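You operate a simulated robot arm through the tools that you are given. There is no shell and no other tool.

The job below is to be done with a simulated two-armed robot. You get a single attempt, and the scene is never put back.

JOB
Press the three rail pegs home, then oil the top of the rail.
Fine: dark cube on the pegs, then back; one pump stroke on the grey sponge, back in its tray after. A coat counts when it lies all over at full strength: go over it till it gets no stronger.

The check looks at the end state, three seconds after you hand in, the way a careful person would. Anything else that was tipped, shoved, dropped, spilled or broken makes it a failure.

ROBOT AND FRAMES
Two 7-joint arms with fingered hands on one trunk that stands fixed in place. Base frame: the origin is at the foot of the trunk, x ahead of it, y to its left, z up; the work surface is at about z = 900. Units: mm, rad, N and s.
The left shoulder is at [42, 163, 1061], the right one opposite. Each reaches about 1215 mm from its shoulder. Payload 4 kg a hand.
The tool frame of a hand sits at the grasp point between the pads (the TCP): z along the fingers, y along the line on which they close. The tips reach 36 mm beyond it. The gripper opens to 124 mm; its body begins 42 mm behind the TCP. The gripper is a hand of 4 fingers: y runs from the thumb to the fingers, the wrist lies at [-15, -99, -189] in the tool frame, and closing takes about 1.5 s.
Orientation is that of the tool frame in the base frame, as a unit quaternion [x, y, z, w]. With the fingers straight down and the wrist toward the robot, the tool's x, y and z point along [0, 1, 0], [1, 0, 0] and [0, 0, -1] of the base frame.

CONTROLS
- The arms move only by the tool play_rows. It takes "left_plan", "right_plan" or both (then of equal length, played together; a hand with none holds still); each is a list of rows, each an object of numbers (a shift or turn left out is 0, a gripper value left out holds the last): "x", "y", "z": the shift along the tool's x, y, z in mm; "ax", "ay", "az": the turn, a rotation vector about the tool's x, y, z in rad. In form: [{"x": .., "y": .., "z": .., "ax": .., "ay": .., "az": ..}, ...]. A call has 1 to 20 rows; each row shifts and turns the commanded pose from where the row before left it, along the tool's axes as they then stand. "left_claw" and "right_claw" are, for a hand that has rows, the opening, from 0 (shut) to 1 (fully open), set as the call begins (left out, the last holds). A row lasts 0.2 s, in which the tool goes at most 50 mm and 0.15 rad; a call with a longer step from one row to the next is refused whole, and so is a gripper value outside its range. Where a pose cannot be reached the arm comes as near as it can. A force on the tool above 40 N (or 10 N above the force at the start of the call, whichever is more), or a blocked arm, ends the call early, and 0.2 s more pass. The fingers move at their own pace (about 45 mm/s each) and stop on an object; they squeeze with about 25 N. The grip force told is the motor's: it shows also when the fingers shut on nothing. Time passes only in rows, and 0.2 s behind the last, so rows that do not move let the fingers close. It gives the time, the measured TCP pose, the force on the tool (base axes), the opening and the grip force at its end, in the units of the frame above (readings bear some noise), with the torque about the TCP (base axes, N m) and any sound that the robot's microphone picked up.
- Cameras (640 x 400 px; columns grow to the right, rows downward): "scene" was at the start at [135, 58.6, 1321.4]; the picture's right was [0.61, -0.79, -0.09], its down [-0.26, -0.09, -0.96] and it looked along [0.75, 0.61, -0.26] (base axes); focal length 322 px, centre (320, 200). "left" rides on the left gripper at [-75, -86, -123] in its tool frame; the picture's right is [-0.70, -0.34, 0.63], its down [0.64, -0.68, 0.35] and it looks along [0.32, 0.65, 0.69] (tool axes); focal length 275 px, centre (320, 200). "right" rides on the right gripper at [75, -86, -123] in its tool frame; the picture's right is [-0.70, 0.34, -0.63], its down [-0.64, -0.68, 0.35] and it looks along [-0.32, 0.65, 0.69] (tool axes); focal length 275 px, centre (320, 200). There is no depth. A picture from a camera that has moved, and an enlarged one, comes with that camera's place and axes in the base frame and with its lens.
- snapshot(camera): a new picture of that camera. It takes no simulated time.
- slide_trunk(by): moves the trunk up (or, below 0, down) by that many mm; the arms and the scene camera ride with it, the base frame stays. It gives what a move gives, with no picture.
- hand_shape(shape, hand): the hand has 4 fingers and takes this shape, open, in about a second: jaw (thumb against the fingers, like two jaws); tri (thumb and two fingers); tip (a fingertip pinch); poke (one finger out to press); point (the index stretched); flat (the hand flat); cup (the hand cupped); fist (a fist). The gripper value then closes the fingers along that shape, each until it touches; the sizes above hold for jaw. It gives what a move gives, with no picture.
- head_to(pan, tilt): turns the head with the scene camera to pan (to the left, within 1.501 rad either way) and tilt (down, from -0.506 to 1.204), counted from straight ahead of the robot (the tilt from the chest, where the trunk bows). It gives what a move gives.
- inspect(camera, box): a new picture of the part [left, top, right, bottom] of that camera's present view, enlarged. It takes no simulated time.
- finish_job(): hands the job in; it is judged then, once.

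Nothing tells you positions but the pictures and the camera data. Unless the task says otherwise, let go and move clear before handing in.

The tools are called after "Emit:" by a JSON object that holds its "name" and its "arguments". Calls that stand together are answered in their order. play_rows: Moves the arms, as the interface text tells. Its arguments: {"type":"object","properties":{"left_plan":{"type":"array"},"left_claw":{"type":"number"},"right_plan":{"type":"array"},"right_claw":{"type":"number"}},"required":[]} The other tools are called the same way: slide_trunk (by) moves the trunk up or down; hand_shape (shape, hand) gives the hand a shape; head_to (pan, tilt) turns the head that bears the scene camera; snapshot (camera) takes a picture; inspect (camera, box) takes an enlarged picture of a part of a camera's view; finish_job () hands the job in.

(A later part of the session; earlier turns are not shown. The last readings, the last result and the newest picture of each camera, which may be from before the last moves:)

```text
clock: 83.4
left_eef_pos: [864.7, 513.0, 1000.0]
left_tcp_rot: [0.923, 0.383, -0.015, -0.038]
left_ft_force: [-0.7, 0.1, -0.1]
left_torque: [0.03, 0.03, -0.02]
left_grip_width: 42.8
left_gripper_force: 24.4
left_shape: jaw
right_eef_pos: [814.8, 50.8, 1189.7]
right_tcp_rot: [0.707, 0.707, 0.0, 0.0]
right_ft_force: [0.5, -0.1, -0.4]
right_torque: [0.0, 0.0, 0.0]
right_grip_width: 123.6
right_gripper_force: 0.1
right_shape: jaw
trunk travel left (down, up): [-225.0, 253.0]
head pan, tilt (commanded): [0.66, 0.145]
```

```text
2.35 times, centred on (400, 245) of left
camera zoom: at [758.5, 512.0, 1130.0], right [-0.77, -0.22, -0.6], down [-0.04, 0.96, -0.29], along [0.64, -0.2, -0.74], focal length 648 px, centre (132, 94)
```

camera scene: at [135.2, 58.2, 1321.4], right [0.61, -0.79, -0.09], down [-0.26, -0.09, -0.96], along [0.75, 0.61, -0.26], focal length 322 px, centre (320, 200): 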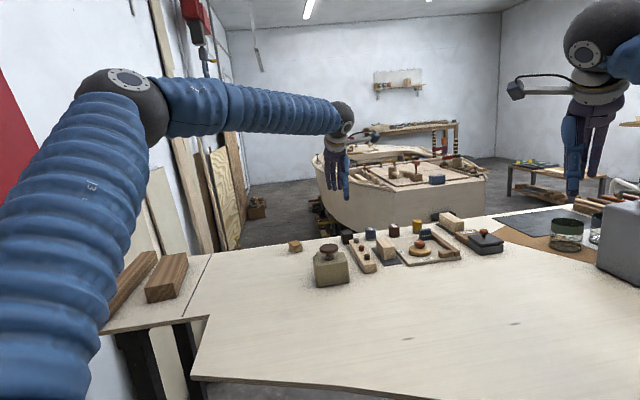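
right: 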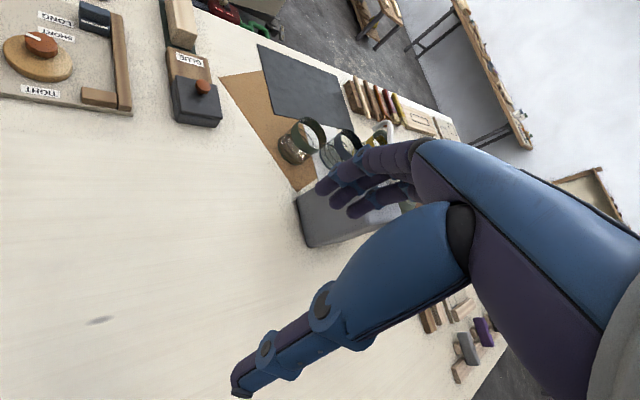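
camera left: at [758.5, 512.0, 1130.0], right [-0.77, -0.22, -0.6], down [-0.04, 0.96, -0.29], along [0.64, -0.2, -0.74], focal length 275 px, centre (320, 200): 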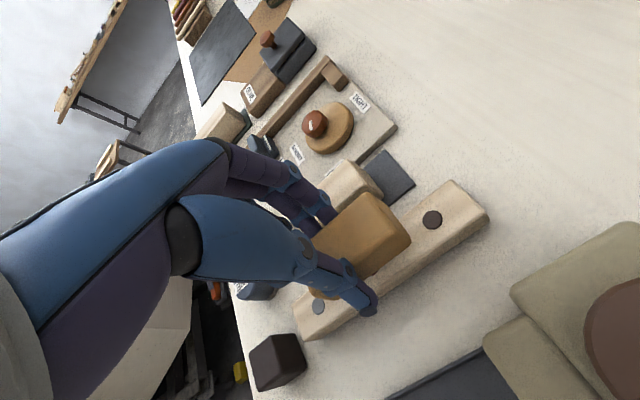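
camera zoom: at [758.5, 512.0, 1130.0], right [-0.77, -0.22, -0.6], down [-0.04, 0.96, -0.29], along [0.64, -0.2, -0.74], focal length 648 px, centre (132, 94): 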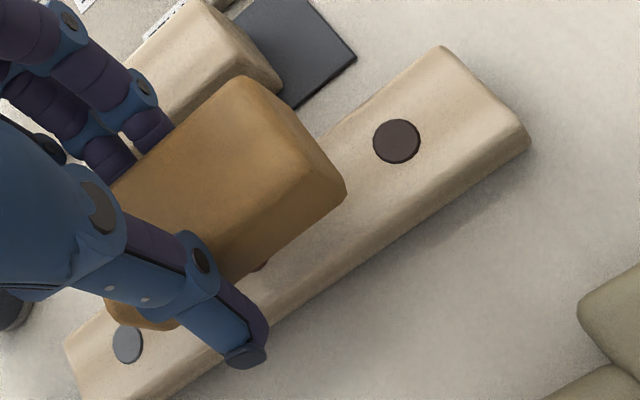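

The sponge is centred over the rail and about 2–3° off level. I correct that tilt, shift 2 mm to compensate, and lower it onto the rail gently.

Emit:
{"name": "play_rows", "arguments": {"left_plan": [{"ax": -0.045, "y": -2}, {"z": 12, "y": 0.42}, {"z": 12, "y": 0.42}, {}, {"z": 1, "y": 0.03}, {"z": 1, "y": 0.03}, {"z": 1, "y": 0.03}, {}]}}

Emit:
{"name": "inspect", "arguments": {"camera": "scene", "box": [335, 200, 405, 270]}}

```text
clock: 85.2
left_eef_pos: [863.8, 515.1, 973.1]
left_tcp_rot: [0.924, 0.383, -0.007, -0.016]
left_ft_force: [0.8, -0.6, -0.3]
left_torque: [-0.04, 0.03, 0.0]
left_grip_width: 42.6
left_gripper_force: 25.2
left_shape: jaw
right_eef_pos: [815.2, 52.5, 1190.0]
right_tcp_rot: [0.707, 0.707, 0.0, -0.001]
right_ft_force: [0.8, -0.8, 0.2]
right_torque: [0.01, -0.01, 0.02]
right_grip_width: 123.6
right_gripper_force: 0.1
right_shape: jaw
trunk travel left (down, up): [-225.0, 253.0]
head pan, tilt (commanded): [0.66, 0.145]
```

```text
5.71 times, centred on (370, 235) of scene
camera zoom: at [135.1, 58.5, 1321.4], right [0.61, -0.79, -0.09], down [-0.26, -0.09, -0.96], along [0.75, 0.61, -0.26], focal length 1839 px, centre (34, 0)
```

zoom: 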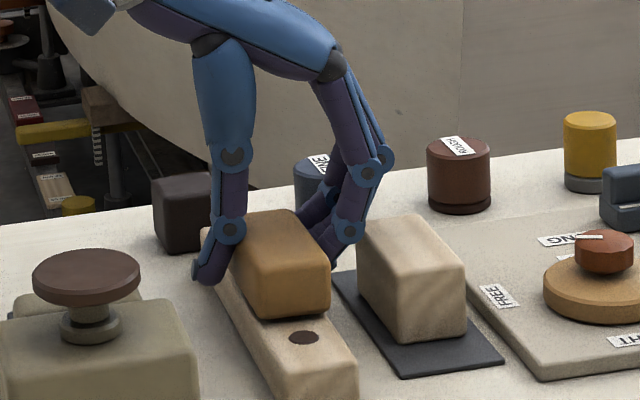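

Emit:
{"name": "play_rows", "arguments": {"left_plan": [{"z": 1, "y": 0.03}, {"z": 1, "y": 0.03}, {"z": 1, "y": 0.03}, {}]}}

```text
clock: 86.2
left_eef_pos: [863.2, 515.4, 970.4]
left_tcp_rot: [0.924, 0.382, -0.006, -0.016]
left_ft_force: [0.3, 0.6, 0.3]
left_torque: [-0.02, 0.01, -0.03]
left_grip_width: 42.8
left_gripper_force: 25.2
left_shape: jaw
right_eef_pos: [817.0, 51.4, 1190.9]
right_tcp_rot: [0.707, 0.707, 0.0, 0.0]
right_ft_force: [0.5, 0.7, 0.2]
right_torque: [-0.01, 0.0, -0.02]
right_grip_width: 123.8
right_gripper_force: 0.0
right_shape: jaw
trunk travel left (down, up): [-225.0, 253.0]
head pan, tilt (commanded): [0.66, 0.145]
```

Emit:
{"name": "play_rows", "arguments": {"left_plan": [{"z": 1, "y": 0.03}, {"z": 1, "y": 0.03}, {"z": 1, "y": 0.03}, {}]}}

Emit:
{"name": "inspect", "arguments": {"camera": "scene", "box": [345, 220, 395, 270]}}

```text
clock: 87.2
left_eef_pos: [863.5, 515.4, 968.5]
left_tcp_rot: [0.924, 0.382, -0.005, -0.016]
left_ft_force: [-0.1, 3.2, 13.4]
left_torque: [-0.14, -0.14, -0.06]
left_grip_width: 43.1
left_gripper_force: 24.6
left_shape: jaw
right_eef_pos: [814.6, 51.0, 1190.9]
right_tcp_rot: [0.707, 0.707, 0.0, 0.0]
right_ft_force: [1.6, -0.1, 0.3]
right_torque: [-0.03, 0.0, -0.01]
right_grip_width: 123.8
right_gripper_force: 0.1
right_shape: jaw
trunk travel left (down, up): [-225.0, 253.0]
head pan, tilt (commanded): [0.66, 0.145]
```

```text
8.00 times, centred on (370, 245) of scene
camera zoom: at [134.0, 58.2, 1321.7], right [0.61, -0.79, -0.09], down [-0.26, -0.09, -0.96], along [0.75, 0.61, -0.26], focal length 2574 px, centre (-80, -160)
```

zoom: 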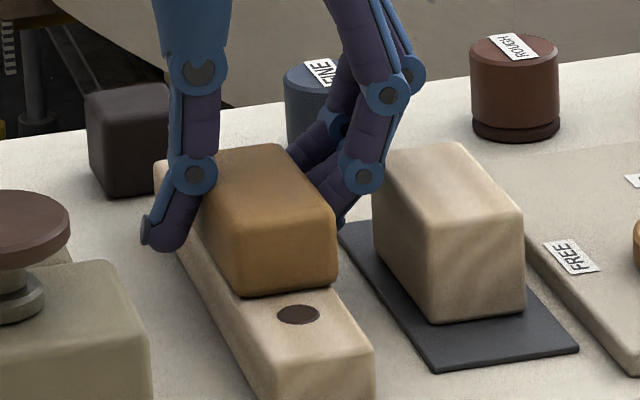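

The sponge touches with 13 N, but the pressure sits toward the far edge of the rail (p +22 from TCP), so it is still slightly tilted. I ease off and tilt the hand a bit more to level it.

Emit:
{"name": "play_rows", "arguments": {"left_plan": [{"z": -1.5}, {"ax": -0.035, "y": -1.5}, {"z": 1.0}, {}]}}

```text
clock: 88.2
left_eef_pos: [862.0, 515.1, 969.8]
left_tcp_rot: [0.924, 0.382, 0.001, 0.0]
left_ft_force: [1.1, -0.4, 11.1]
left_torque: [-0.01, 0.1, -0.02]
left_grip_width: 42.7
left_gripper_force: 25.0
left_shape: jaw
right_eef_pos: [814.2, 50.1, 1191.7]
right_tcp_rot: [0.707, 0.707, 0.0, 0.0]
right_ft_force: [0.2, -0.2, 0.7]
right_torque: [0.02, -0.02, 0.0]
right_grip_width: 123.6
right_gripper_force: 0.0
right_shape: jaw
trunk travel left (down, up): [-225.0, 253.0]
head pan, tilt (commanded): [0.66, 0.145]
```

Now the pressure is at the near edge, so level lies in between. I turn back half of that.

Emit:
{"name": "play_rows", "arguments": {"left_plan": [{"z": -0.8}, {"ax": 0.017, "y": 0.7}, {"z": 0.5}, {}]}}

```text
clock: 89.2
left_eef_pos: [863.1, 515.3, 969.7]
left_tcp_rot: [0.924, 0.383, -0.003, -0.008]
left_ft_force: [0.0, -2.9, 7.6]
left_torque: [-0.19, -0.03, 0.01]
left_grip_width: 43.3
left_gripper_force: 25.5
left_shape: jaw
right_eef_pos: [814.1, 50.3, 1190.7]
right_tcp_rot: [0.707, 0.707, 0.0, -0.001]
right_ft_force: [-0.6, -0.1, 1.2]
right_torque: [0.0, -0.03, 0.03]
right_grip_width: 123.4
right_gripper_force: 0.0
right_shape: jaw
trunk travel left (down, up): [-225.0, 253.0]
head pan, tilt (commanded): [0.66, 0.145]
```

The pressure is now centred on the rail (p +9 against +8), flush at 7.6 N. I stroke along the rail toward the near end.

Emit:
{"name": "play_rows", "arguments": {"left_plan": [{"x": -7}, {"x": -9}, {"x": -9}, {"x": -9}, {"x": -9}, {"x": -8}, {}]}}

Emit:
{"name": "inspect", "arguments": {"camera": "scene", "box": [335, 210, 405, 275]}}

Emit:
{"name": "inspect", "arguments": {"camera": "left", "box": [270, 180, 470, 380]}}

```text
clock: 90.8
left_eef_pos: [826.7, 478.6, 968.7]
left_tcp_rot: [0.924, 0.383, -0.003, -0.007]
left_ft_force: [3.1, 2.8, 12.2]
left_torque: [-0.08, -0.14, 0.05]
left_grip_width: 43.0
left_gripper_force: 25.2
left_shape: jaw
right_eef_pos: [814.3, 50.1, 1189.9]
right_tcp_rot: [0.707, 0.707, 0.0, 0.0]
right_ft_force: [0.2, -0.2, -0.4]
right_torque: [0.05, -0.01, -0.04]
right_grip_width: 123.7
right_gripper_force: 0.2
right_shape: jaw
trunk travel left (down, up): [-225.0, 253.0]
head pan, tilt (commanded): [0.66, 0.145]
```

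```text
6.15 times, centred on (370, 242) of scene
camera zoom: at [134.4, 58.2, 1321.6], right [0.61, -0.79, -0.09], down [-0.26, -0.09, -0.96], along [0.75, 0.61, -0.26], focal length 1980 px, centre (12, -62)
```

zoom: 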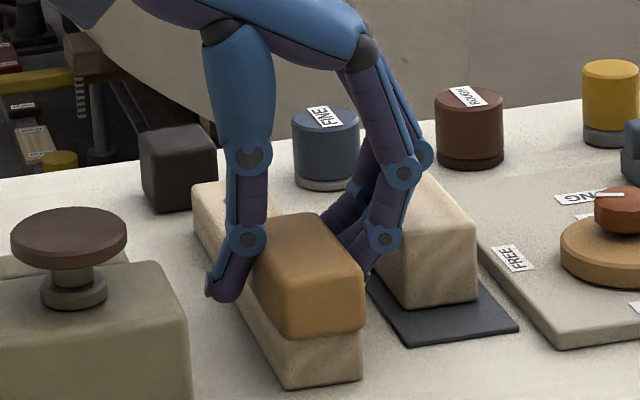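

```text
2.00 times, centred on (370, 280) of left
camera zoom: at [714.4, 484.2, 1093.8], right [-0.74, -0.25, -0.63], down [-0.03, 0.94, -0.33], along [0.67, -0.23, -0.7], focal length 551 px, centre (220, 40)
```

zoom: 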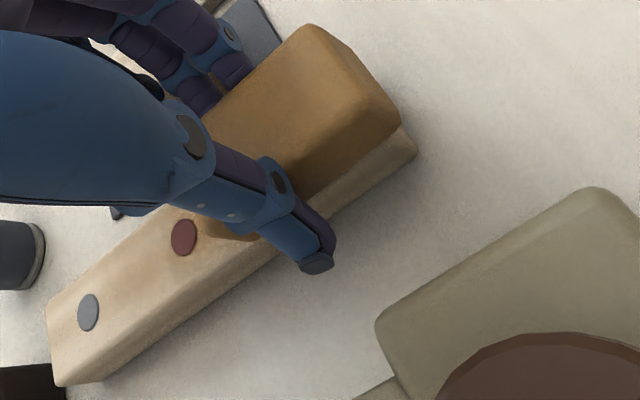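

The sponge reaches past the near end. Now a long stroke to the far end, stopping short of the cube.

Emit:
{"name": "play_rows", "arguments": {"left_plan": [{"x": 5}, {"x": 10}, {"x": 10}, {"x": 10}, {"x": 10}, {"x": 10}, {"x": 10}, {"x": 10}, {"x": 10}, {"x": 10}, {"x": 10}, {"x": 8}, {"x": 5}, {}]}}

Emit:
{"name": "inspect", "arguments": {"camera": "scene", "box": [335, 205, 405, 275]}}

Emit:
{"name": "inspect", "arguments": {"camera": "left", "box": [270, 150, 500, 350]}}

```text
clock: 93.8
left_eef_pos: [909.4, 563.4, 967.7]
left_tcp_rot: [0.924, 0.383, -0.003, -0.008]
left_ft_force: [-2.7, -2.7, 10.9]
left_torque: [-0.21, -0.04, -0.05]
left_grip_width: 43.2
left_gripper_force: 25.1
left_shape: jaw
right_eef_pos: [814.2, 51.2, 1191.9]
right_tcp_rot: [0.707, 0.707, 0.001, 0.0]
right_ft_force: [-1.3, 0.4, 0.0]
right_torque: [-0.04, 0.01, -0.01]
right_grip_width: 124.0
right_gripper_force: 0.0
right_shape: jaw
trunk travel left (down, up): [-225.0, 253.0]
head pan, tilt (commanded): [0.66, 0.145]
```

```text
5.71 times, centred on (370, 240) of scene
camera zoom: at [134.1, 57.9, 1321.6], right [0.61, -0.79, -0.09], down [-0.26, -0.09, -0.96], along [0.75, 0.61, -0.26], focal length 1839 px, centre (34, -29)
```

zoom: 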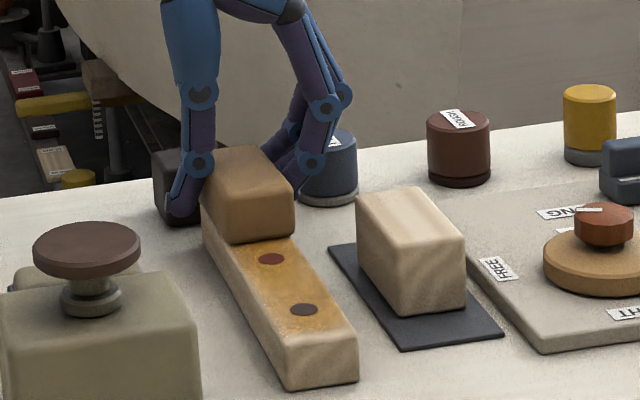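

```text
2.00 times, centred on (385, 250) of left
camera zoom: at [797.8, 567.2, 1093.8], right [-0.74, -0.25, -0.63], down [-0.03, 0.94, -0.33], along [0.67, -0.23, -0.7], focal length 551 px, centre (190, 100)
```

zoom: 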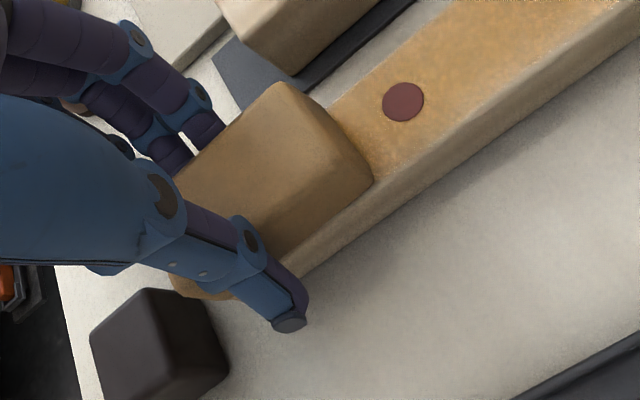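

The rail is taking on an amber coat. I look closely at its evenness so far.

Emit:
{"name": "inspect", "arguments": {"camera": "scene", "box": [355, 235, 405, 275]}}

Emit:
{"name": "inspect", "arguments": {"camera": "left", "box": [400, 120, 560, 250]}}

```text
10.00 times, centred on (380, 255) of scene
camera zoom: at [134.1, 57.9, 1321.6], right [0.61, -0.79, -0.09], down [-0.26, -0.09, -0.96], along [0.75, 0.61, -0.26], focal length 3218 px, centre (-280, -350)
```

zoom: 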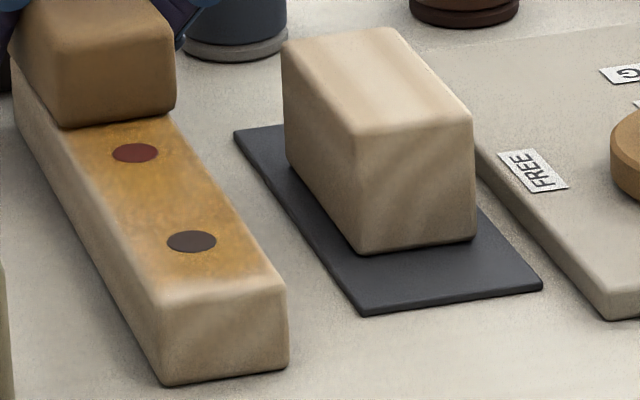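

```text
3.08 times, centred on (480, 185) of left
camera zoom: at [797.8, 567.2, 1093.8], right [-0.74, -0.25, -0.63], down [-0.03, 0.94, -0.33], along [0.67, -0.23, -0.7], focal length 847 px, centre (-172, 246)
```

zoom: 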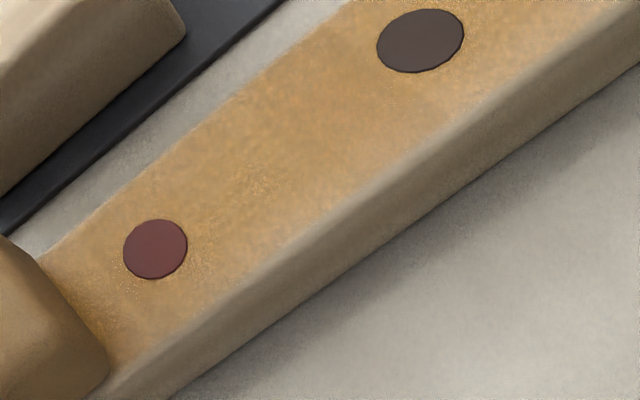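

The coat is building but lighter along the near edge and the ends. I go back over it with the sponge shifted 4 mm toward the near edge, running further past the near end.

Emit:
{"name": "play_rows", "arguments": {"left_plan": [{"y": -2}, {"y": -2}, {"x": -8}, {"x": -10}, {"x": -10}, {"x": -10}, {"x": -10}, {"x": -10}, {"x": -10}, {"x": -10}, {"x": -10}, {"x": -10}, {"x": -10}, {"x": -10}, {"x": -6}, {}]}}

Emit:
{"name": "inspect", "arguments": {"camera": "scene", "box": [345, 215, 405, 275]}}

Emit:
{"name": "inspect", "arguments": {"camera": "left", "box": [270, 180, 470, 380]}}

```text
clock: 97.2
left_eef_pos: [819.9, 478.4, 969.1]
left_tcp_rot: [0.924, 0.383, -0.003, -0.008]
left_ft_force: [2.2, 2.2, 15.6]
left_torque: [-0.06, -0.15, 0.02]
left_grip_width: 43.1
left_gripper_force: 24.7
left_shape: jaw
right_eef_pos: [813.3, 51.2, 1191.9]
right_tcp_rot: [0.707, 0.707, 0.001, 0.0]
right_ft_force: [0.5, -0.7, -0.1]
right_torque: [0.01, 0.02, 0.0]
right_grip_width: 123.6
right_gripper_force: 0.0
right_shape: jaw
trunk travel left (down, up): [-225.0, 253.0]
head pan, tilt (commanded): [0.66, 0.145]
```

```text
6.67 times, centred on (375, 245) of scene
camera zoom: at [134.1, 58.1, 1321.6], right [0.61, -0.79, -0.09], down [-0.26, -0.09, -0.96], along [0.75, 0.61, -0.26], focal length 2145 px, centre (-47, -100)
```

zoom: 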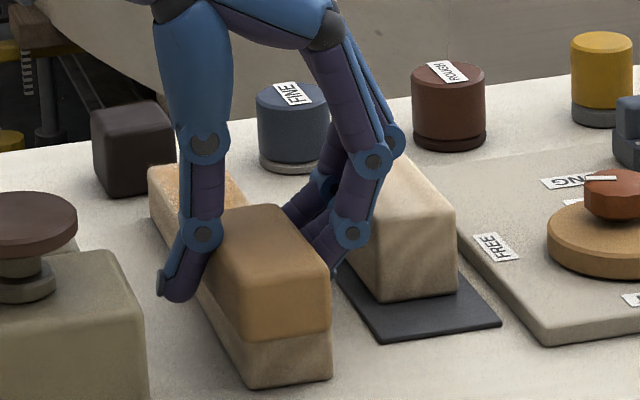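

```text
2.00 times, centred on (370, 280) of left
camera zoom: at [707.7, 482.7, 1093.8], right [-0.74, -0.25, -0.63], down [-0.03, 0.94, -0.33], along [0.67, -0.23, -0.7], focal length 551 px, centre (220, 40)
```

zoom: 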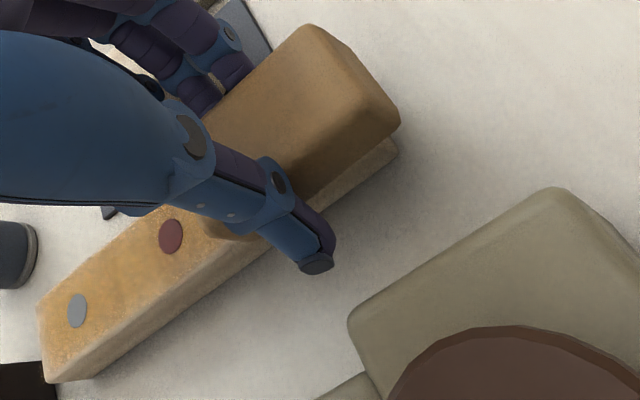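

The coat has reached both ends now. Next pass: shift 8 mm toward the far edge and stroke to the far end.

Emit:
{"name": "play_rows", "arguments": {"left_plan": [{"y": 4}, {"y": 4}, {"x": 6}, {"x": 10}, {"x": 10}, {"x": 10}, {"x": 10}, {"x": 10}, {"x": 10}, {"x": 10}, {"x": 10}, {"x": 10}, {"x": 10}, {"x": 10}, {"x": 10}, {}]}}

Emit:
{"name": "inspect", "arguments": {"camera": "scene", "box": [355, 235, 405, 275]}}

Emit:
{"name": "inspect", "arguments": {"camera": "left", "box": [270, 120, 510, 350]}}

```text
clock: 100.6
left_eef_pos: [914.4, 562.2, 968.5]
left_tcp_rot: [0.924, 0.383, -0.004, -0.007]
left_ft_force: [-1.4, -2.1, 9.2]
left_torque: [-0.14, -0.03, 0.0]
left_grip_width: 43.1
left_gripper_force: 24.8
left_shape: jaw
right_eef_pos: [814.3, 50.8, 1191.1]
right_tcp_rot: [0.708, 0.706, -0.001, 0.0]
right_ft_force: [-0.5, 0.0, 0.3]
right_torque: [-0.01, -0.01, 0.01]
right_grip_width: 123.7
right_gripper_force: 0.0
right_shape: jaw
trunk travel left (down, up): [-225.0, 253.0]
head pan, tilt (commanded): [0.66, 0.145]
```

```text
10.00 times, centred on (380, 255) of scene
camera zoom: at [134.2, 58.0, 1321.6], right [0.61, -0.79, -0.09], down [-0.26, -0.09, -0.96], along [0.75, 0.61, -0.26], focal length 3218 px, centre (-280, -350)
```

zoom: 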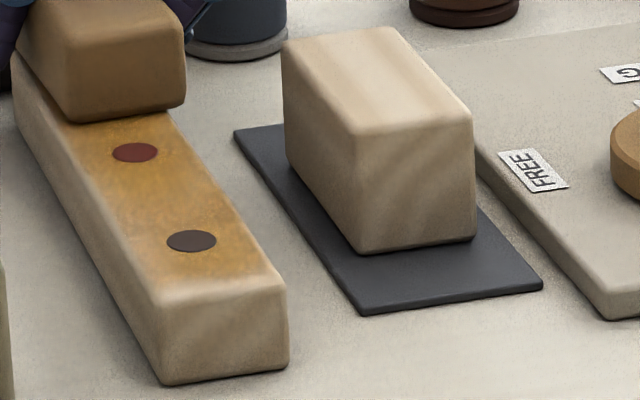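

```text
1.74 times, centred on (390, 235) of left
camera zoom: at [802.0, 566.3, 1094.0], right [-0.74, -0.25, -0.63], down [-0.03, 0.94, -0.33], along [0.67, -0.23, -0.7], focal length 479 px, centre (198, 139)
```

zoom: 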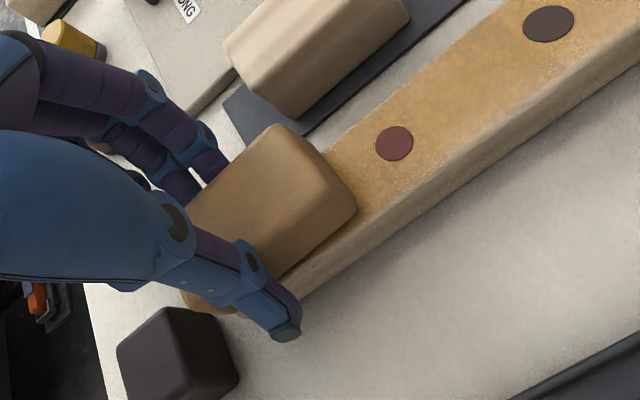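

The coat grows more even. I make another back pass shifted to the near edge, then one more forward along the middle.

Emit:
{"name": "play_rows", "arguments": {"left_plan": [{"y": -4}, {"y": -4}, {"x": -8}, {"x": -10}, {"x": -10}, {"x": -10}, {"x": -10}, {"x": -10}, {"x": -10}, {"x": -10}, {"x": -10}, {"x": -10}, {"x": -10}, {"x": -10}, {"x": -8}, {}]}}

Emit:
{"name": "play_rows", "arguments": {"left_plan": [{"y": 4}, {"x": 6}, {"x": 10}, {"x": 10}, {"x": 10}, {"x": 10}, {"x": 10}, {"x": 10}, {"x": 10}, {"x": 10}, {"x": 10}, {"x": 10}, {"x": 10}, {"x": 10}, {}]}}

Emit:
{"name": "inspect", "arguments": {"camera": "scene", "box": [355, 235, 405, 275]}}

Emit:
{"name": "inspect", "arguments": {"camera": "left", "box": [270, 120, 510, 350]}}

```text
clock: 104.0
left_eef_pos: [820.5, 476.8, 970.6]
left_tcp_rot: [0.924, 0.383, -0.003, -0.007]
left_ft_force: [2.0, 2.0, 10.2]
left_torque: [-0.08, -0.16, 0.01]
left_grip_width: 43.0
left_gripper_force: 25.0
left_shape: jaw
right_eef_pos: [814.6, 51.0, 1190.3]
right_tcp_rot: [0.707, 0.707, 0.0, 0.0]
right_ft_force: [0.0, -0.2, -1.1]
right_torque: [0.0, 0.02, -0.01]
right_grip_width: 123.6
right_gripper_force: 0.0
right_shape: jaw
trunk travel left (down, up): [-225.0, 253.0]
head pan, tilt (commanded): [0.66, 0.145]
```

```text
clock: 107.2
left_eef_pos: [911.9, 565.3, 968.3]
left_tcp_rot: [0.924, 0.382, -0.003, -0.007]
left_ft_force: [-1.9, -1.4, 9.3]
left_torque: [-0.19, -0.01, -0.07]
left_grip_width: 43.3
left_gripper_force: 25.0
left_shape: jaw
right_eef_pos: [814.0, 50.6, 1190.6]
right_tcp_rot: [0.707, 0.707, 0.0, 0.0]
right_ft_force: [-0.6, -1.1, 0.1]
right_torque: [-0.03, -0.01, 0.0]
right_grip_width: 123.9
right_gripper_force: 0.0
right_shape: jaw
trunk travel left (down, up): [-225.0, 253.0]
head pan, tilt (commanded): [0.66, 0.145]
```

```text
10.00 times, centred on (380, 255) of scene
camera zoom: at [134.2, 58.0, 1321.6], right [0.61, -0.79, -0.09], down [-0.26, -0.09, -0.96], along [0.75, 0.61, -0.26], focal length 3218 px, centre (-280, -350)
```

zoom: 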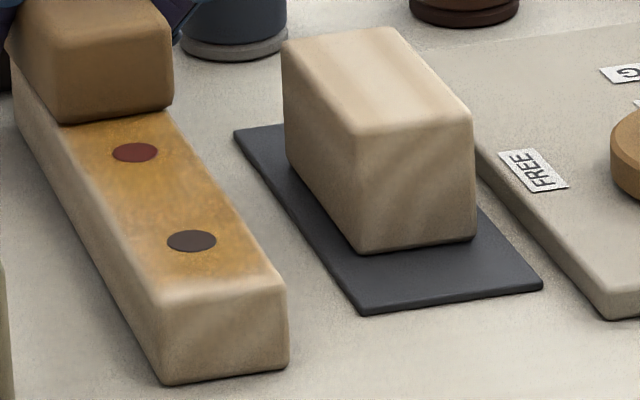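

```text
1.74 times, centred on (390, 235) of left
camera zoom: at [799.7, 569.0, 1094.1], right [-0.74, -0.25, -0.63], down [-0.03, 0.94, -0.33], along [0.67, -0.23, -0.7], focal length 479 px, centre (198, 139)
```

zoom: 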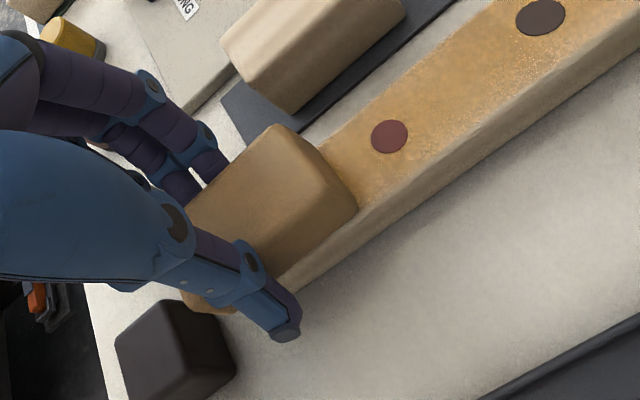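

Emit:
{"name": "inspect", "arguments": {"camera": "scene", "box": [358, 244, 384, 266]}}

Emit:
{"name": "inspect", "arguments": {"camera": "left", "box": [400, 120, 560, 250]}}

```text
16.00 times, centred on (371, 255) of scene
camera zoom: at [134.2, 58.0, 1321.6], right [0.61, -0.79, -0.09], down [-0.26, -0.09, -0.96], along [0.75, 0.61, -0.26], focal length 5149 px, centre (-496, -680)
```

zoom: 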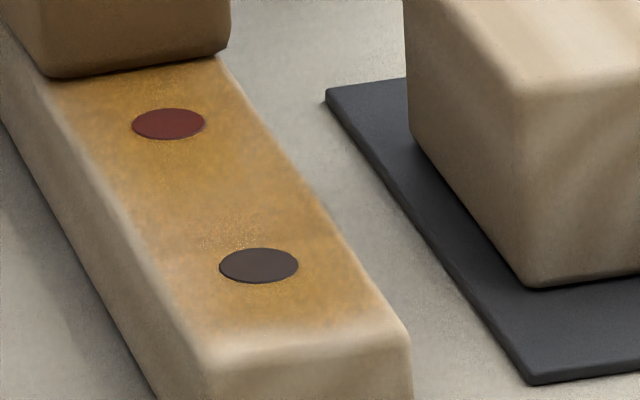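

```text
3.08 times, centred on (480, 185) of left
camera zoom: at [799.7, 569.0, 1094.1], right [-0.74, -0.25, -0.63], down [-0.03, 0.94, -0.33], along [0.67, -0.23, -0.7], focal length 847 px, centre (-172, 246)
```

zoom: 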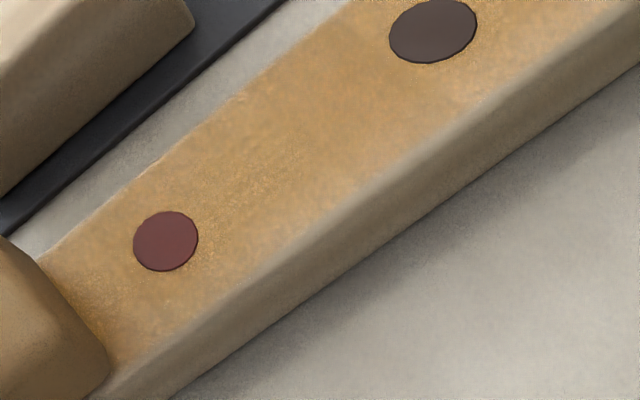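

The coat covers the whole flat top. I go over it several more times, at both side offsets, until it no longer deepens.

Emit:
{"name": "play_rows", "arguments": {"left_plan": [{"y": -4}, {"x": -8}, {"x": -10}, {"x": -10}, {"x": -10}, {"x": -10}, {"x": -10}, {"x": -10}, {"x": -10}, {"x": -10}, {"x": -10}, {"x": -10}, {"x": -10}, {"x": -8}, {}]}}

Emit:
{"name": "play_rows", "arguments": {"left_plan": [{"y": 4}, {"y": 4}, {"x": 6}, {"x": 10}, {"x": 10}, {"x": 10}, {"x": 10}, {"x": 10}, {"x": 10}, {"x": 10}, {"x": 10}, {"x": 10}, {"x": 10}, {"x": 10}, {"x": 10}, {}]}}

Emit:
{"name": "inspect", "arguments": {"camera": "scene", "box": [358, 244, 384, 266]}}

Emit:
{"name": "inspect", "arguments": {"camera": "left", "box": [400, 120, 560, 250]}}

```text
clock: 110.4
left_eef_pos: [818.9, 476.7, 968.4]
left_tcp_rot: [0.924, 0.383, -0.003, -0.008]
left_ft_force: [1.6, 1.7, 16.1]
left_torque: [-0.1, -0.12, 0.03]
left_grip_width: 43.1
left_gripper_force: 24.6
left_shape: jaw
right_eef_pos: [813.2, 50.9, 1191.2]
right_tcp_rot: [0.708, 0.707, 0.0, 0.001]
right_ft_force: [-0.5, 0.9, 1.4]
right_torque: [-0.01, 0.0, -0.04]
right_grip_width: 123.7
right_gripper_force: 0.0
right_shape: jaw
trunk travel left (down, up): [-225.0, 253.0]
head pan, tilt (commanded): [0.66, 0.145]
```

```text
clock: 113.8
left_eef_pos: [913.8, 562.4, 969.2]
left_tcp_rot: [0.924, 0.382, -0.004, -0.008]
left_ft_force: [-2.2, -2.3, 8.5]
left_torque: [-0.15, -0.04, -0.03]
left_grip_width: 43.5
left_gripper_force: 24.9
left_shape: jaw
right_eef_pos: [814.9, 49.6, 1191.6]
right_tcp_rot: [0.707, 0.707, 0.0, 0.0]
right_ft_force: [-0.6, -0.5, 0.6]
right_torque: [0.02, -0.04, 0.0]
right_grip_width: 123.8
right_gripper_force: 0.0
right_shape: jaw
trunk travel left (down, up): [-225.0, 253.0]
head pan, tilt (commanded): [0.66, 0.145]
```

```text
16.00 times, centred on (371, 255) of scene
camera zoom: at [134.3, 58.0, 1321.6], right [0.61, -0.79, -0.09], down [-0.26, -0.09, -0.96], along [0.75, 0.61, -0.26], focal length 5149 px, centre (-496, -680)
```

zoom: 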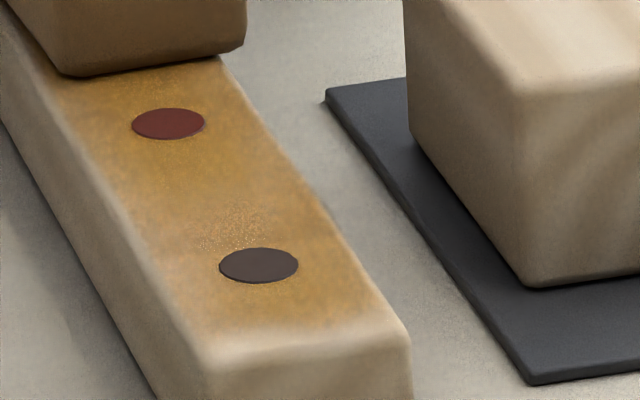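

```text
3.08 times, centred on (480, 185) of left
camera zoom: at [801.7, 566.7, 1094.1], right [-0.74, -0.25, -0.63], down [-0.03, 0.94, -0.33], along [0.67, -0.23, -0.7], focal length 847 px, centre (-172, 246)
```

zoom: 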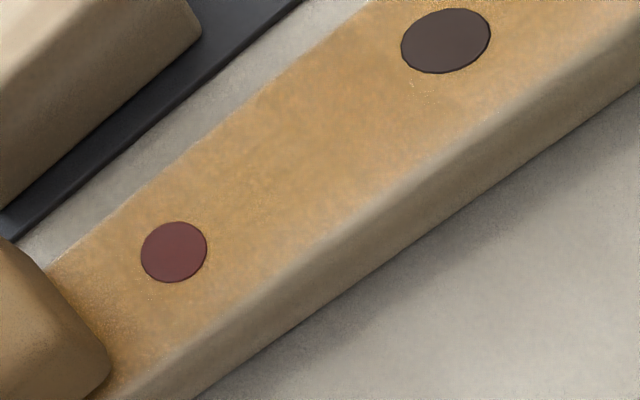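

Emit:
{"name": "play_rows", "arguments": {"left_plan": [{"x": 3}, {"y": -4}, {"y": -4}, {"x": -10}, {"x": -10}, {"x": -10}, {"x": -10}, {"x": -10}, {"x": -10}, {"x": -10}, {"x": -10}, {"x": -10}, {"x": -10}, {"x": -10}, {"x": -10}, {"x": -9}, {}]}}

Emit:
{"name": "inspect", "arguments": {"camera": "left", "box": [270, 230, 410, 380]}}

Emit:
{"name": "inspect", "arguments": {"camera": "scene", "box": [345, 215, 395, 275]}}

```text
clock: 117.4
left_eef_pos: [820.4, 477.6, 969.0]
left_tcp_rot: [0.924, 0.382, -0.003, -0.008]
left_ft_force: [1.7, 2.3, 13.3]
left_torque: [-0.08, -0.17, 0.03]
left_grip_width: 43.3
left_gripper_force: 25.7
left_shape: jaw
right_eef_pos: [814.3, 51.4, 1190.5]
right_tcp_rot: [0.707, 0.707, 0.0, 0.0]
right_ft_force: [-0.3, -0.3, -0.1]
right_torque: [0.04, -0.03, -0.03]
right_grip_width: 123.7
right_gripper_force: 0.1
right_shape: jaw
trunk travel left (down, up): [-225.0, 253.0]
head pan, tilt (commanded): [0.66, 0.145]
```

```text
2.67 times, centred on (340, 305) of left
camera zoom: at [707.8, 482.5, 1094.0], right [-0.74, -0.25, -0.63], down [-0.03, 0.94, -0.33], along [0.67, -0.23, -0.7], focal length 734 px, centre (267, -80)
```

zoom: 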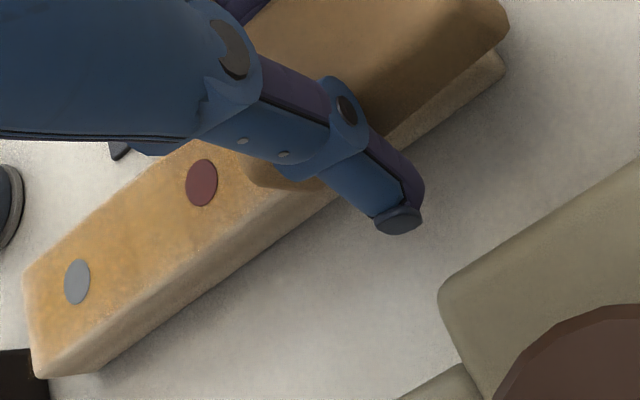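

```text
6.67 times, centred on (370, 245) of scene
camera zoom: at [134.2, 58.2, 1321.6], right [0.61, -0.79, -0.09], down [-0.26, -0.09, -0.96], along [0.75, 0.61, -0.26], focal length 2145 px, centre (-13, -100)
```

zoom: 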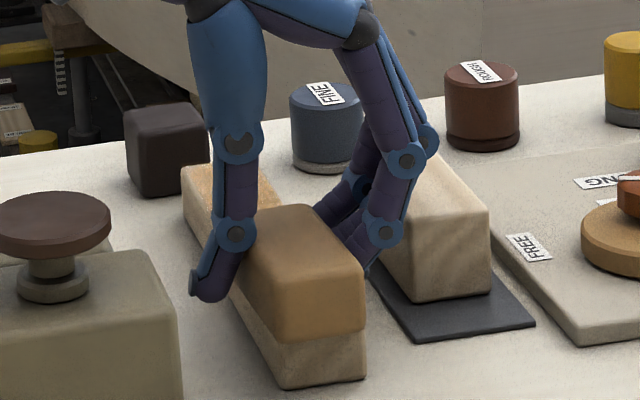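

Emit:
{"name": "inspect", "arguments": {"camera": "left", "box": [265, 310, 345, 380]}}

Emit:
{"name": "inspect", "arguments": {"camera": "scene", "box": [350, 232, 374, 252]}}

```text
5.71 times, centred on (305, 345) of left
camera zoom: at [707.8, 482.5, 1094.0], right [-0.74, -0.25, -0.63], down [-0.03, 0.94, -0.33], along [0.67, -0.23, -0.7], focal length 1573 px, centre (406, -629)
```

zoom: 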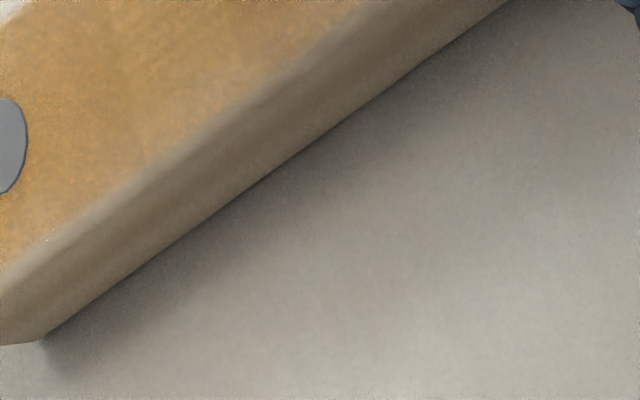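

```text
16.00 times, centred on (362, 242) of scene
camera zoom: at [134.2, 58.2, 1321.6], right [0.61, -0.79, -0.09], down [-0.26, -0.09, -0.96], along [0.75, 0.61, -0.26], focal length 5149 px, centre (-352, -472)
```

zoom: 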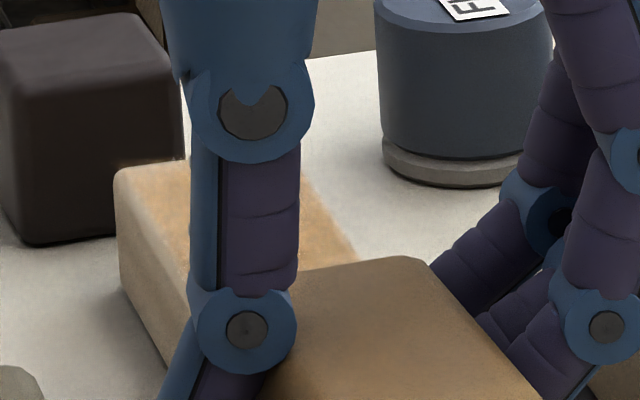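

Emit:
{"name": "inspect", "arguments": {"camera": "left", "box": [240, 300, 350, 380]}}

```text
5.00 times, centred on (295, 340) of left
camera zoom: at [707.8, 482.5, 1094.0], right [-0.74, -0.25, -0.63], down [-0.03, 0.94, -0.33], along [0.67, -0.23, -0.7], focal length 1376 px, centre (445, -500)
```

zoom: 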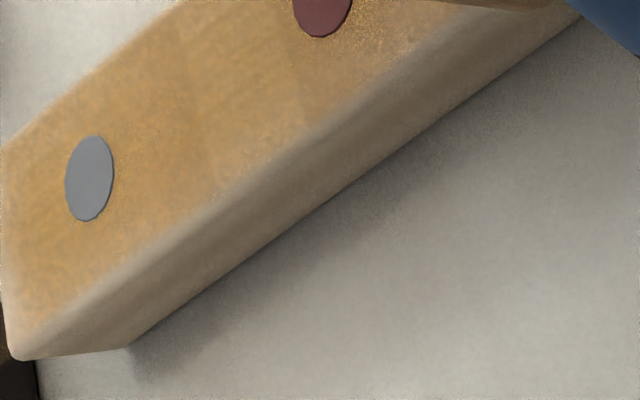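

The far-end edge is a touch lighter. On the next passes I run the sponge a little further past the far end (still clear of the cube) and scrub both ends.

Emit:
{"name": "play_rows", "arguments": {"left_plan": [{"x": 10}, {"x": 8}, {"x": -10}, {"x": -8}, {"y": 4}, {"x": 10}, {"x": 8}, {"x": -10}, {"x": -8}, {"y": 4}, {"x": 10}, {"x": 8}, {"x": -10}, {"x": -8}, {}]}}

Emit:
{"name": "play_rows", "arguments": {"left_plan": [{"x": 6}, {"x": 10}, {"x": 10}, {"x": 10}, {"x": 10}, {"x": 10}, {"x": 10}, {"x": 10}, {"x": 10}, {"x": 10}, {"x": 10}, {"x": 10}, {"x": 10}, {"x": 6}, {}]}}

Emit:
{"name": "inspect", "arguments": {"camera": "left", "box": [240, 130, 480, 350]}}

Emit:
{"name": "inspect", "arguments": {"camera": "scene", "box": [335, 205, 405, 275]}}

```text
clock: 120.6
left_eef_pos: [824.4, 472.7, 968.3]
left_tcp_rot: [0.924, 0.382, -0.001, -0.008]
left_ft_force: [2.9, 3.2, 15.2]
left_torque: [-0.03, -0.19, 0.03]
left_grip_width: 43.2
left_gripper_force: 24.7
left_shape: jaw
right_eef_pos: [814.1, 52.0, 1190.7]
right_tcp_rot: [0.707, 0.707, 0.0, 0.0]
right_ft_force: [0.2, 0.0, 0.0]
right_torque: [0.01, 0.01, 0.0]
right_grip_width: 123.6
right_gripper_force: 0.1
right_shape: jaw
trunk travel left (down, up): [-225.0, 253.0]
head pan, tilt (commanded): [0.66, 0.145]
```

```text
clock: 123.8
left_eef_pos: [917.8, 566.2, 968.8]
left_tcp_rot: [0.924, 0.382, -0.004, -0.009]
left_ft_force: [-1.7, -2.5, 7.8]
left_torque: [-0.14, -0.05, -0.06]
left_grip_width: 43.0
left_gripper_force: 24.9
left_shape: jaw
right_eef_pos: [814.3, 50.5, 1190.6]
right_tcp_rot: [0.707, 0.708, 0.0, 0.0]
right_ft_force: [0.2, 0.2, 0.9]
right_torque: [0.0, 0.03, -0.01]
right_grip_width: 123.7
right_gripper_force: 0.0
right_shape: jaw
trunk travel left (down, up): [-225.0, 253.0]
head pan, tilt (commanded): [0.66, 0.145]
```

```text
1.82 times, centred on (360, 240) of left
camera zoom: at [806.4, 569.9, 1094.4], right [-0.74, -0.25, -0.63], down [-0.03, 0.94, -0.33], along [0.67, -0.23, -0.7], focal length 500 px, centre (247, 127)
```

zoom: 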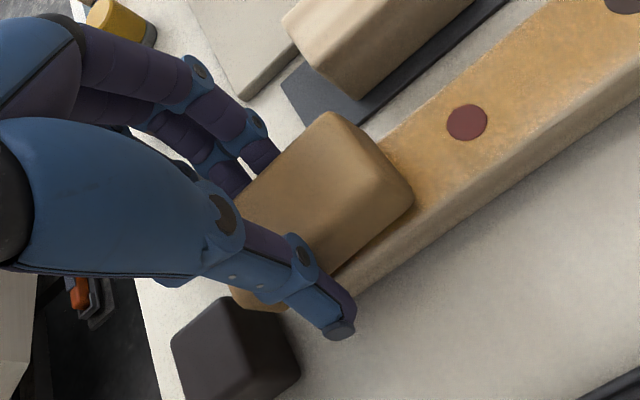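

```text
5.71 times, centred on (370, 240) of scene
camera zoom: at [134.4, 58.0, 1321.5], right [0.61, -0.79, -0.09], down [-0.26, -0.09, -0.96], along [0.75, 0.61, -0.26], focal length 1839 px, centre (34, -29)
```

zoom: 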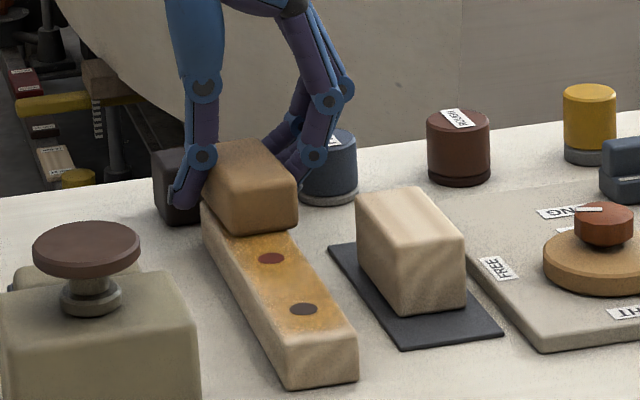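

I scrub the far end with short strokes at three side offsets, then take another full pass back.

Emit:
{"name": "play_rows", "arguments": {"left_plan": [{"x": -10}, {"x": -8}, {"x": 10}, {"x": 8}, {"y": -4}, {"x": -10}, {"x": -8}, {"x": 10}, {"x": 8}, {"y": -4}, {"x": -10}, {"x": -8}, {"x": 10}, {"x": 8}, {}]}}

Emit:
{"name": "play_rows", "arguments": {"left_plan": [{"x": -8}, {"x": -10}, {"x": -10}, {"x": -10}, {"x": -10}, {"x": -10}, {"x": -10}, {"x": -10}, {"x": -10}, {"x": -10}, {"x": -10}, {"x": -10}, {"x": -10}, {"x": -6}, {}]}}

Emit:
{"name": "inspect", "arguments": {"camera": "left", "box": [240, 300, 350, 380]}}

```text
clock: 127.0
left_eef_pos: [912.3, 570.2, 970.5]
left_tcp_rot: [0.924, 0.383, -0.003, -0.008]
left_ft_force: [-2.6, -2.7, 8.1]
left_torque: [-0.2, -0.07, -0.09]
left_grip_width: 43.1
left_gripper_force: 25.3
left_shape: jaw
right_eef_pos: [814.7, 50.9, 1192.0]
right_tcp_rot: [0.707, 0.707, 0.0, 0.0]
right_ft_force: [-0.3, 0.5, 0.2]
right_torque: [0.0, 0.0, 0.01]
right_grip_width: 123.6
right_gripper_force: 0.0
right_shape: jaw
trunk travel left (down, up): [-225.0, 253.0]
head pan, tilt (commanded): [0.66, 0.145]
```

```text
clock: 130.2
left_eef_pos: [817.1, 477.0, 968.4]
left_tcp_rot: [0.924, 0.383, -0.004, -0.008]
left_ft_force: [2.7, 2.1, 13.4]
left_torque: [-0.03, -0.19, 0.05]
left_grip_width: 43.2
left_gripper_force: 25.2
left_shape: jaw
right_eef_pos: [814.5, 50.0, 1190.4]
right_tcp_rot: [0.707, 0.707, 0.0, 0.0]
right_ft_force: [0.3, -0.6, 0.8]
right_torque: [-0.03, 0.01, 0.02]
right_grip_width: 123.5
right_gripper_force: 0.0
right_shape: jaw
trunk travel left (down, up): [-225.0, 253.0]
head pan, tilt (commanded): [0.66, 0.145]
```

```text
5.00 times, centred on (295, 340) of left
camera zoom: at [706.7, 481.6, 1094.1], right [-0.74, -0.25, -0.63], down [-0.03, 0.94, -0.33], along [0.67, -0.23, -0.7], focal length 1376 px, centre (445, -500)
```

zoom: 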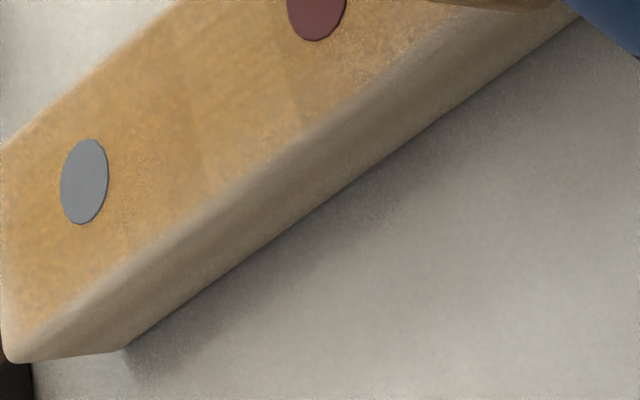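

The far end now looks as deep as the middle. I lift the sponge off and move aside to view the whole rail.

Emit:
{"name": "play_rows", "arguments": {"left_plan": [{"z": -10}, {"z": -20}, {"z": -25}, {"z": -25}, {"y": -30, "x": 20}, {"y": -30, "x": 20}, {"y": -30, "x": 20}, {}, {}]}}

Emit:
{"name": "inspect", "arguments": {"camera": "scene", "box": [345, 225, 395, 275]}}

Emit:
{"name": "snapshot", "arguments": {"camera": "left"}}

```text
clock: 132.2
left_eef_pos: [798.9, 584.2, 1048.8]
left_tcp_rot: [0.924, 0.382, -0.003, -0.009]
left_ft_force: [0.2, 0.5, -0.2]
left_torque: [-0.02, -0.02, 0.0]
left_grip_width: 42.9
left_gripper_force: 25.4
left_shape: jaw
right_eef_pos: [815.6, 51.1, 1189.8]
right_tcp_rot: [0.707, 0.707, 0.0, 0.0]
right_ft_force: [-0.5, 0.1, -0.1]
right_torque: [-0.05, -0.01, 0.05]
right_grip_width: 123.8
right_gripper_force: 0.0
right_shape: jaw
trunk travel left (down, up): [-225.0, 253.0]
head pan, tilt (commanded): [0.66, 0.145]
```

```text
8.00 times, centred on (370, 250) of scene
camera zoom: at [135.0, 59.0, 1321.4], right [0.61, -0.79, -0.09], down [-0.26, -0.09, -0.96], along [0.75, 0.61, -0.26], focal length 2574 px, centre (-80, -200)
```

zoom: 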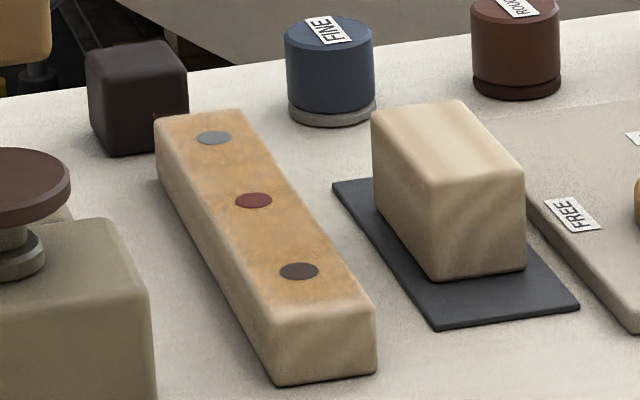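

```text
taken
camera left: at [687.4, 588.6, 1174.7], right [-0.74, -0.25, -0.63], down [-0.03, 0.94, -0.33], along [0.67, -0.23, -0.7], focal length 275 px, centre (320, 200)
```

left: 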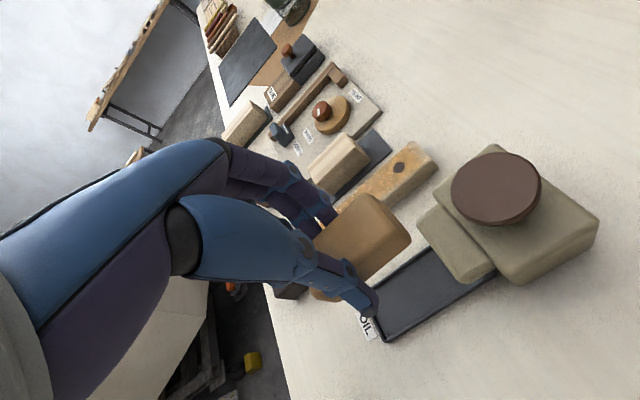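

Emit:
{"name": "inspect", "arguments": {"camera": "scene", "box": [362, 250, 394, 272]}}

Emit:
{"name": "inspect", "arguments": {"camera": "scene", "box": [351, 236, 380, 256]}}

```text
16.00 times, centred on (378, 261) of scene
camera zoom: at [135.0, 59.0, 1321.4], right [0.61, -0.79, -0.09], down [-0.26, -0.09, -0.96], along [0.75, 0.61, -0.26], focal length 5149 px, centre (-608, -776)
```

zoom: 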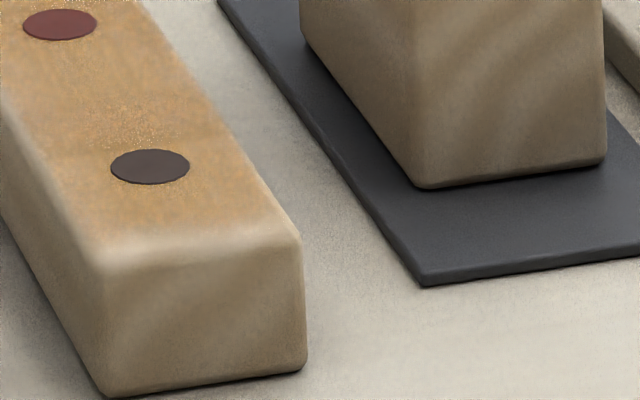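

```text
16.00 times, centred on (366, 246) of scene
camera zoom: at [135.0, 59.0, 1321.4], right [0.61, -0.79, -0.09], down [-0.26, -0.09, -0.96], along [0.75, 0.61, -0.26], focal length 5149 px, centre (-408, -536)
```

zoom: 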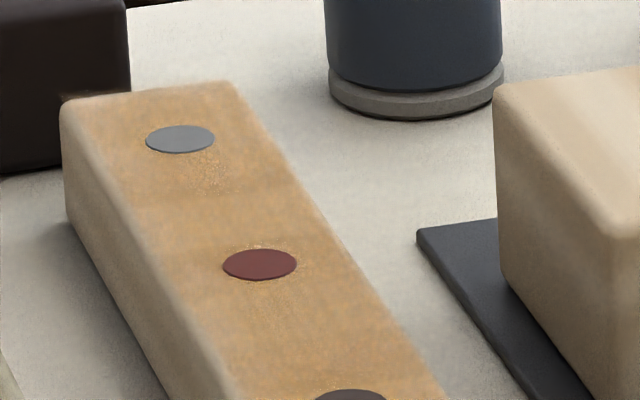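

The coat looks even from here. I move the hand along to get an unobstructed close view of the rail from the hand camera as a reference.

Emit:
{"name": "play_rows", "arguments": {"left_plan": [{"x": 20, "y": -10}, {"x": 20, "y": -10}, {"x": 20, "y": -10}, {"x": 20}, {}, {}]}}

Emit:
{"name": "snapshot", "arguments": {"camera": "left"}}

Emit:
{"name": "inspect", "arguments": {"camera": "left", "box": [330, 80, 490, 220]}}

```text
clock: 133.6
left_eef_pos: [834.6, 659.3, 1049.3]
left_tcp_rot: [0.924, 0.383, -0.003, -0.008]
left_ft_force: [-1.1, -0.3, -0.6]
left_torque: [-0.01, 0.03, 0.01]
left_grip_width: 42.9
left_gripper_force: 25.1
left_shape: jaw
right_eef_pos: [814.2, 51.5, 1189.6]
right_tcp_rot: [0.707, 0.707, -0.001, -0.001]
right_ft_force: [0.1, -0.4, -0.8]
right_torque: [0.06, 0.01, 0.01]
right_grip_width: 123.6
right_gripper_force: 0.0
right_shape: jaw
trunk travel left (down, up): [-225.0, 253.0]
head pan, tilt (commanded): [0.66, 0.145]
```

```text
taken
camera left: at [722.6, 665.1, 1174.0], right [-0.74, -0.25, -0.63], down [-0.03, 0.94, -0.33], along [0.67, -0.23, -0.7], focal length 275 px, centre (320, 200)
```

left: 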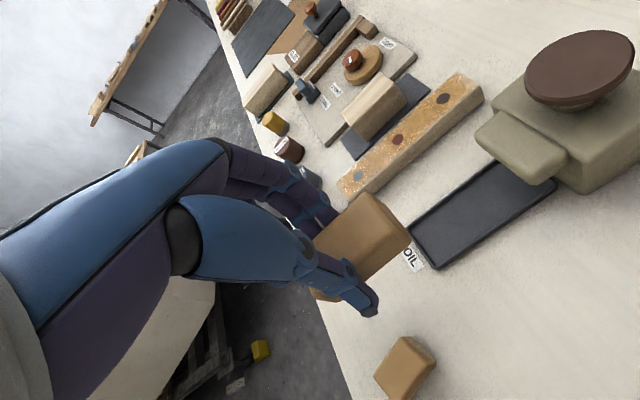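

```text
2.86 times, centred on (410, 150) of left
camera zoom: at [722.6, 665.1, 1174.0], right [-0.74, -0.25, -0.63], down [-0.03, 0.94, -0.33], along [0.67, -0.23, -0.7], focal length 786 px, centre (63, 343)
```

zoom: 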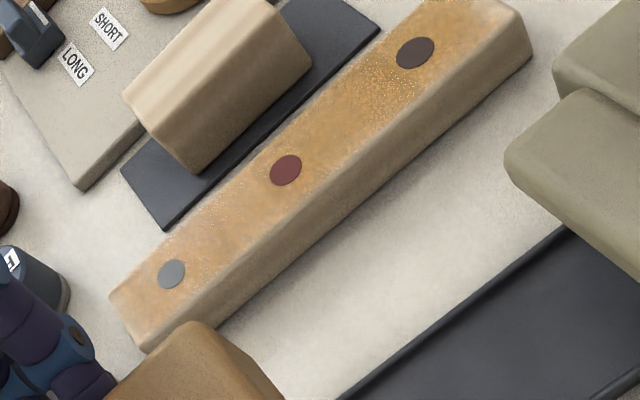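

Emit:
{"name": "inspect", "arguments": {"camera": "left", "box": [335, 130, 415, 200]}}

Emit:
{"name": "inspect", "arguments": {"camera": "left", "box": [405, 65, 485, 135]}}

```text
5.71 times, centred on (375, 165) of left
camera zoom: at [722.6, 665.1, 1174.0], right [-0.74, -0.25, -0.63], down [-0.03, 0.94, -0.33], along [0.67, -0.23, -0.7], focal length 1573 px, centre (6, 400)
```

zoom: 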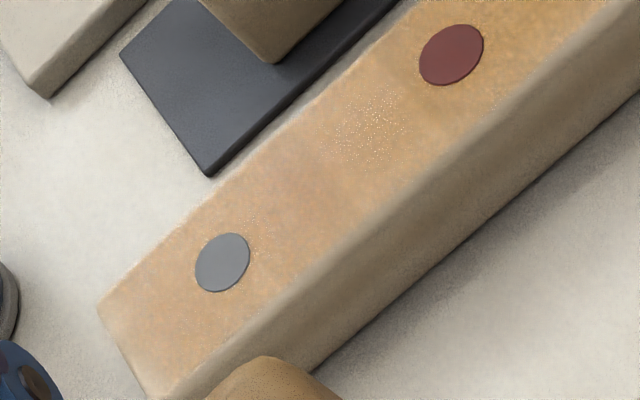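

```text
5.71 times, centred on (445, 100) of left
camera zoom: at [722.6, 665.1, 1174.0], right [-0.74, -0.25, -0.63], down [-0.03, 0.94, -0.33], along [0.67, -0.23, -0.7], focal length 1573 px, centre (-394, 771)
```

zoom: 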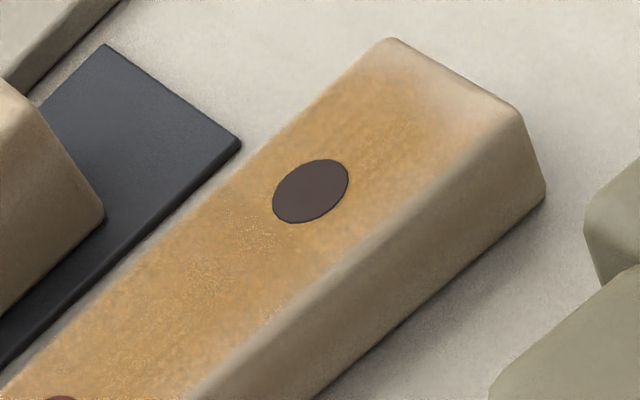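

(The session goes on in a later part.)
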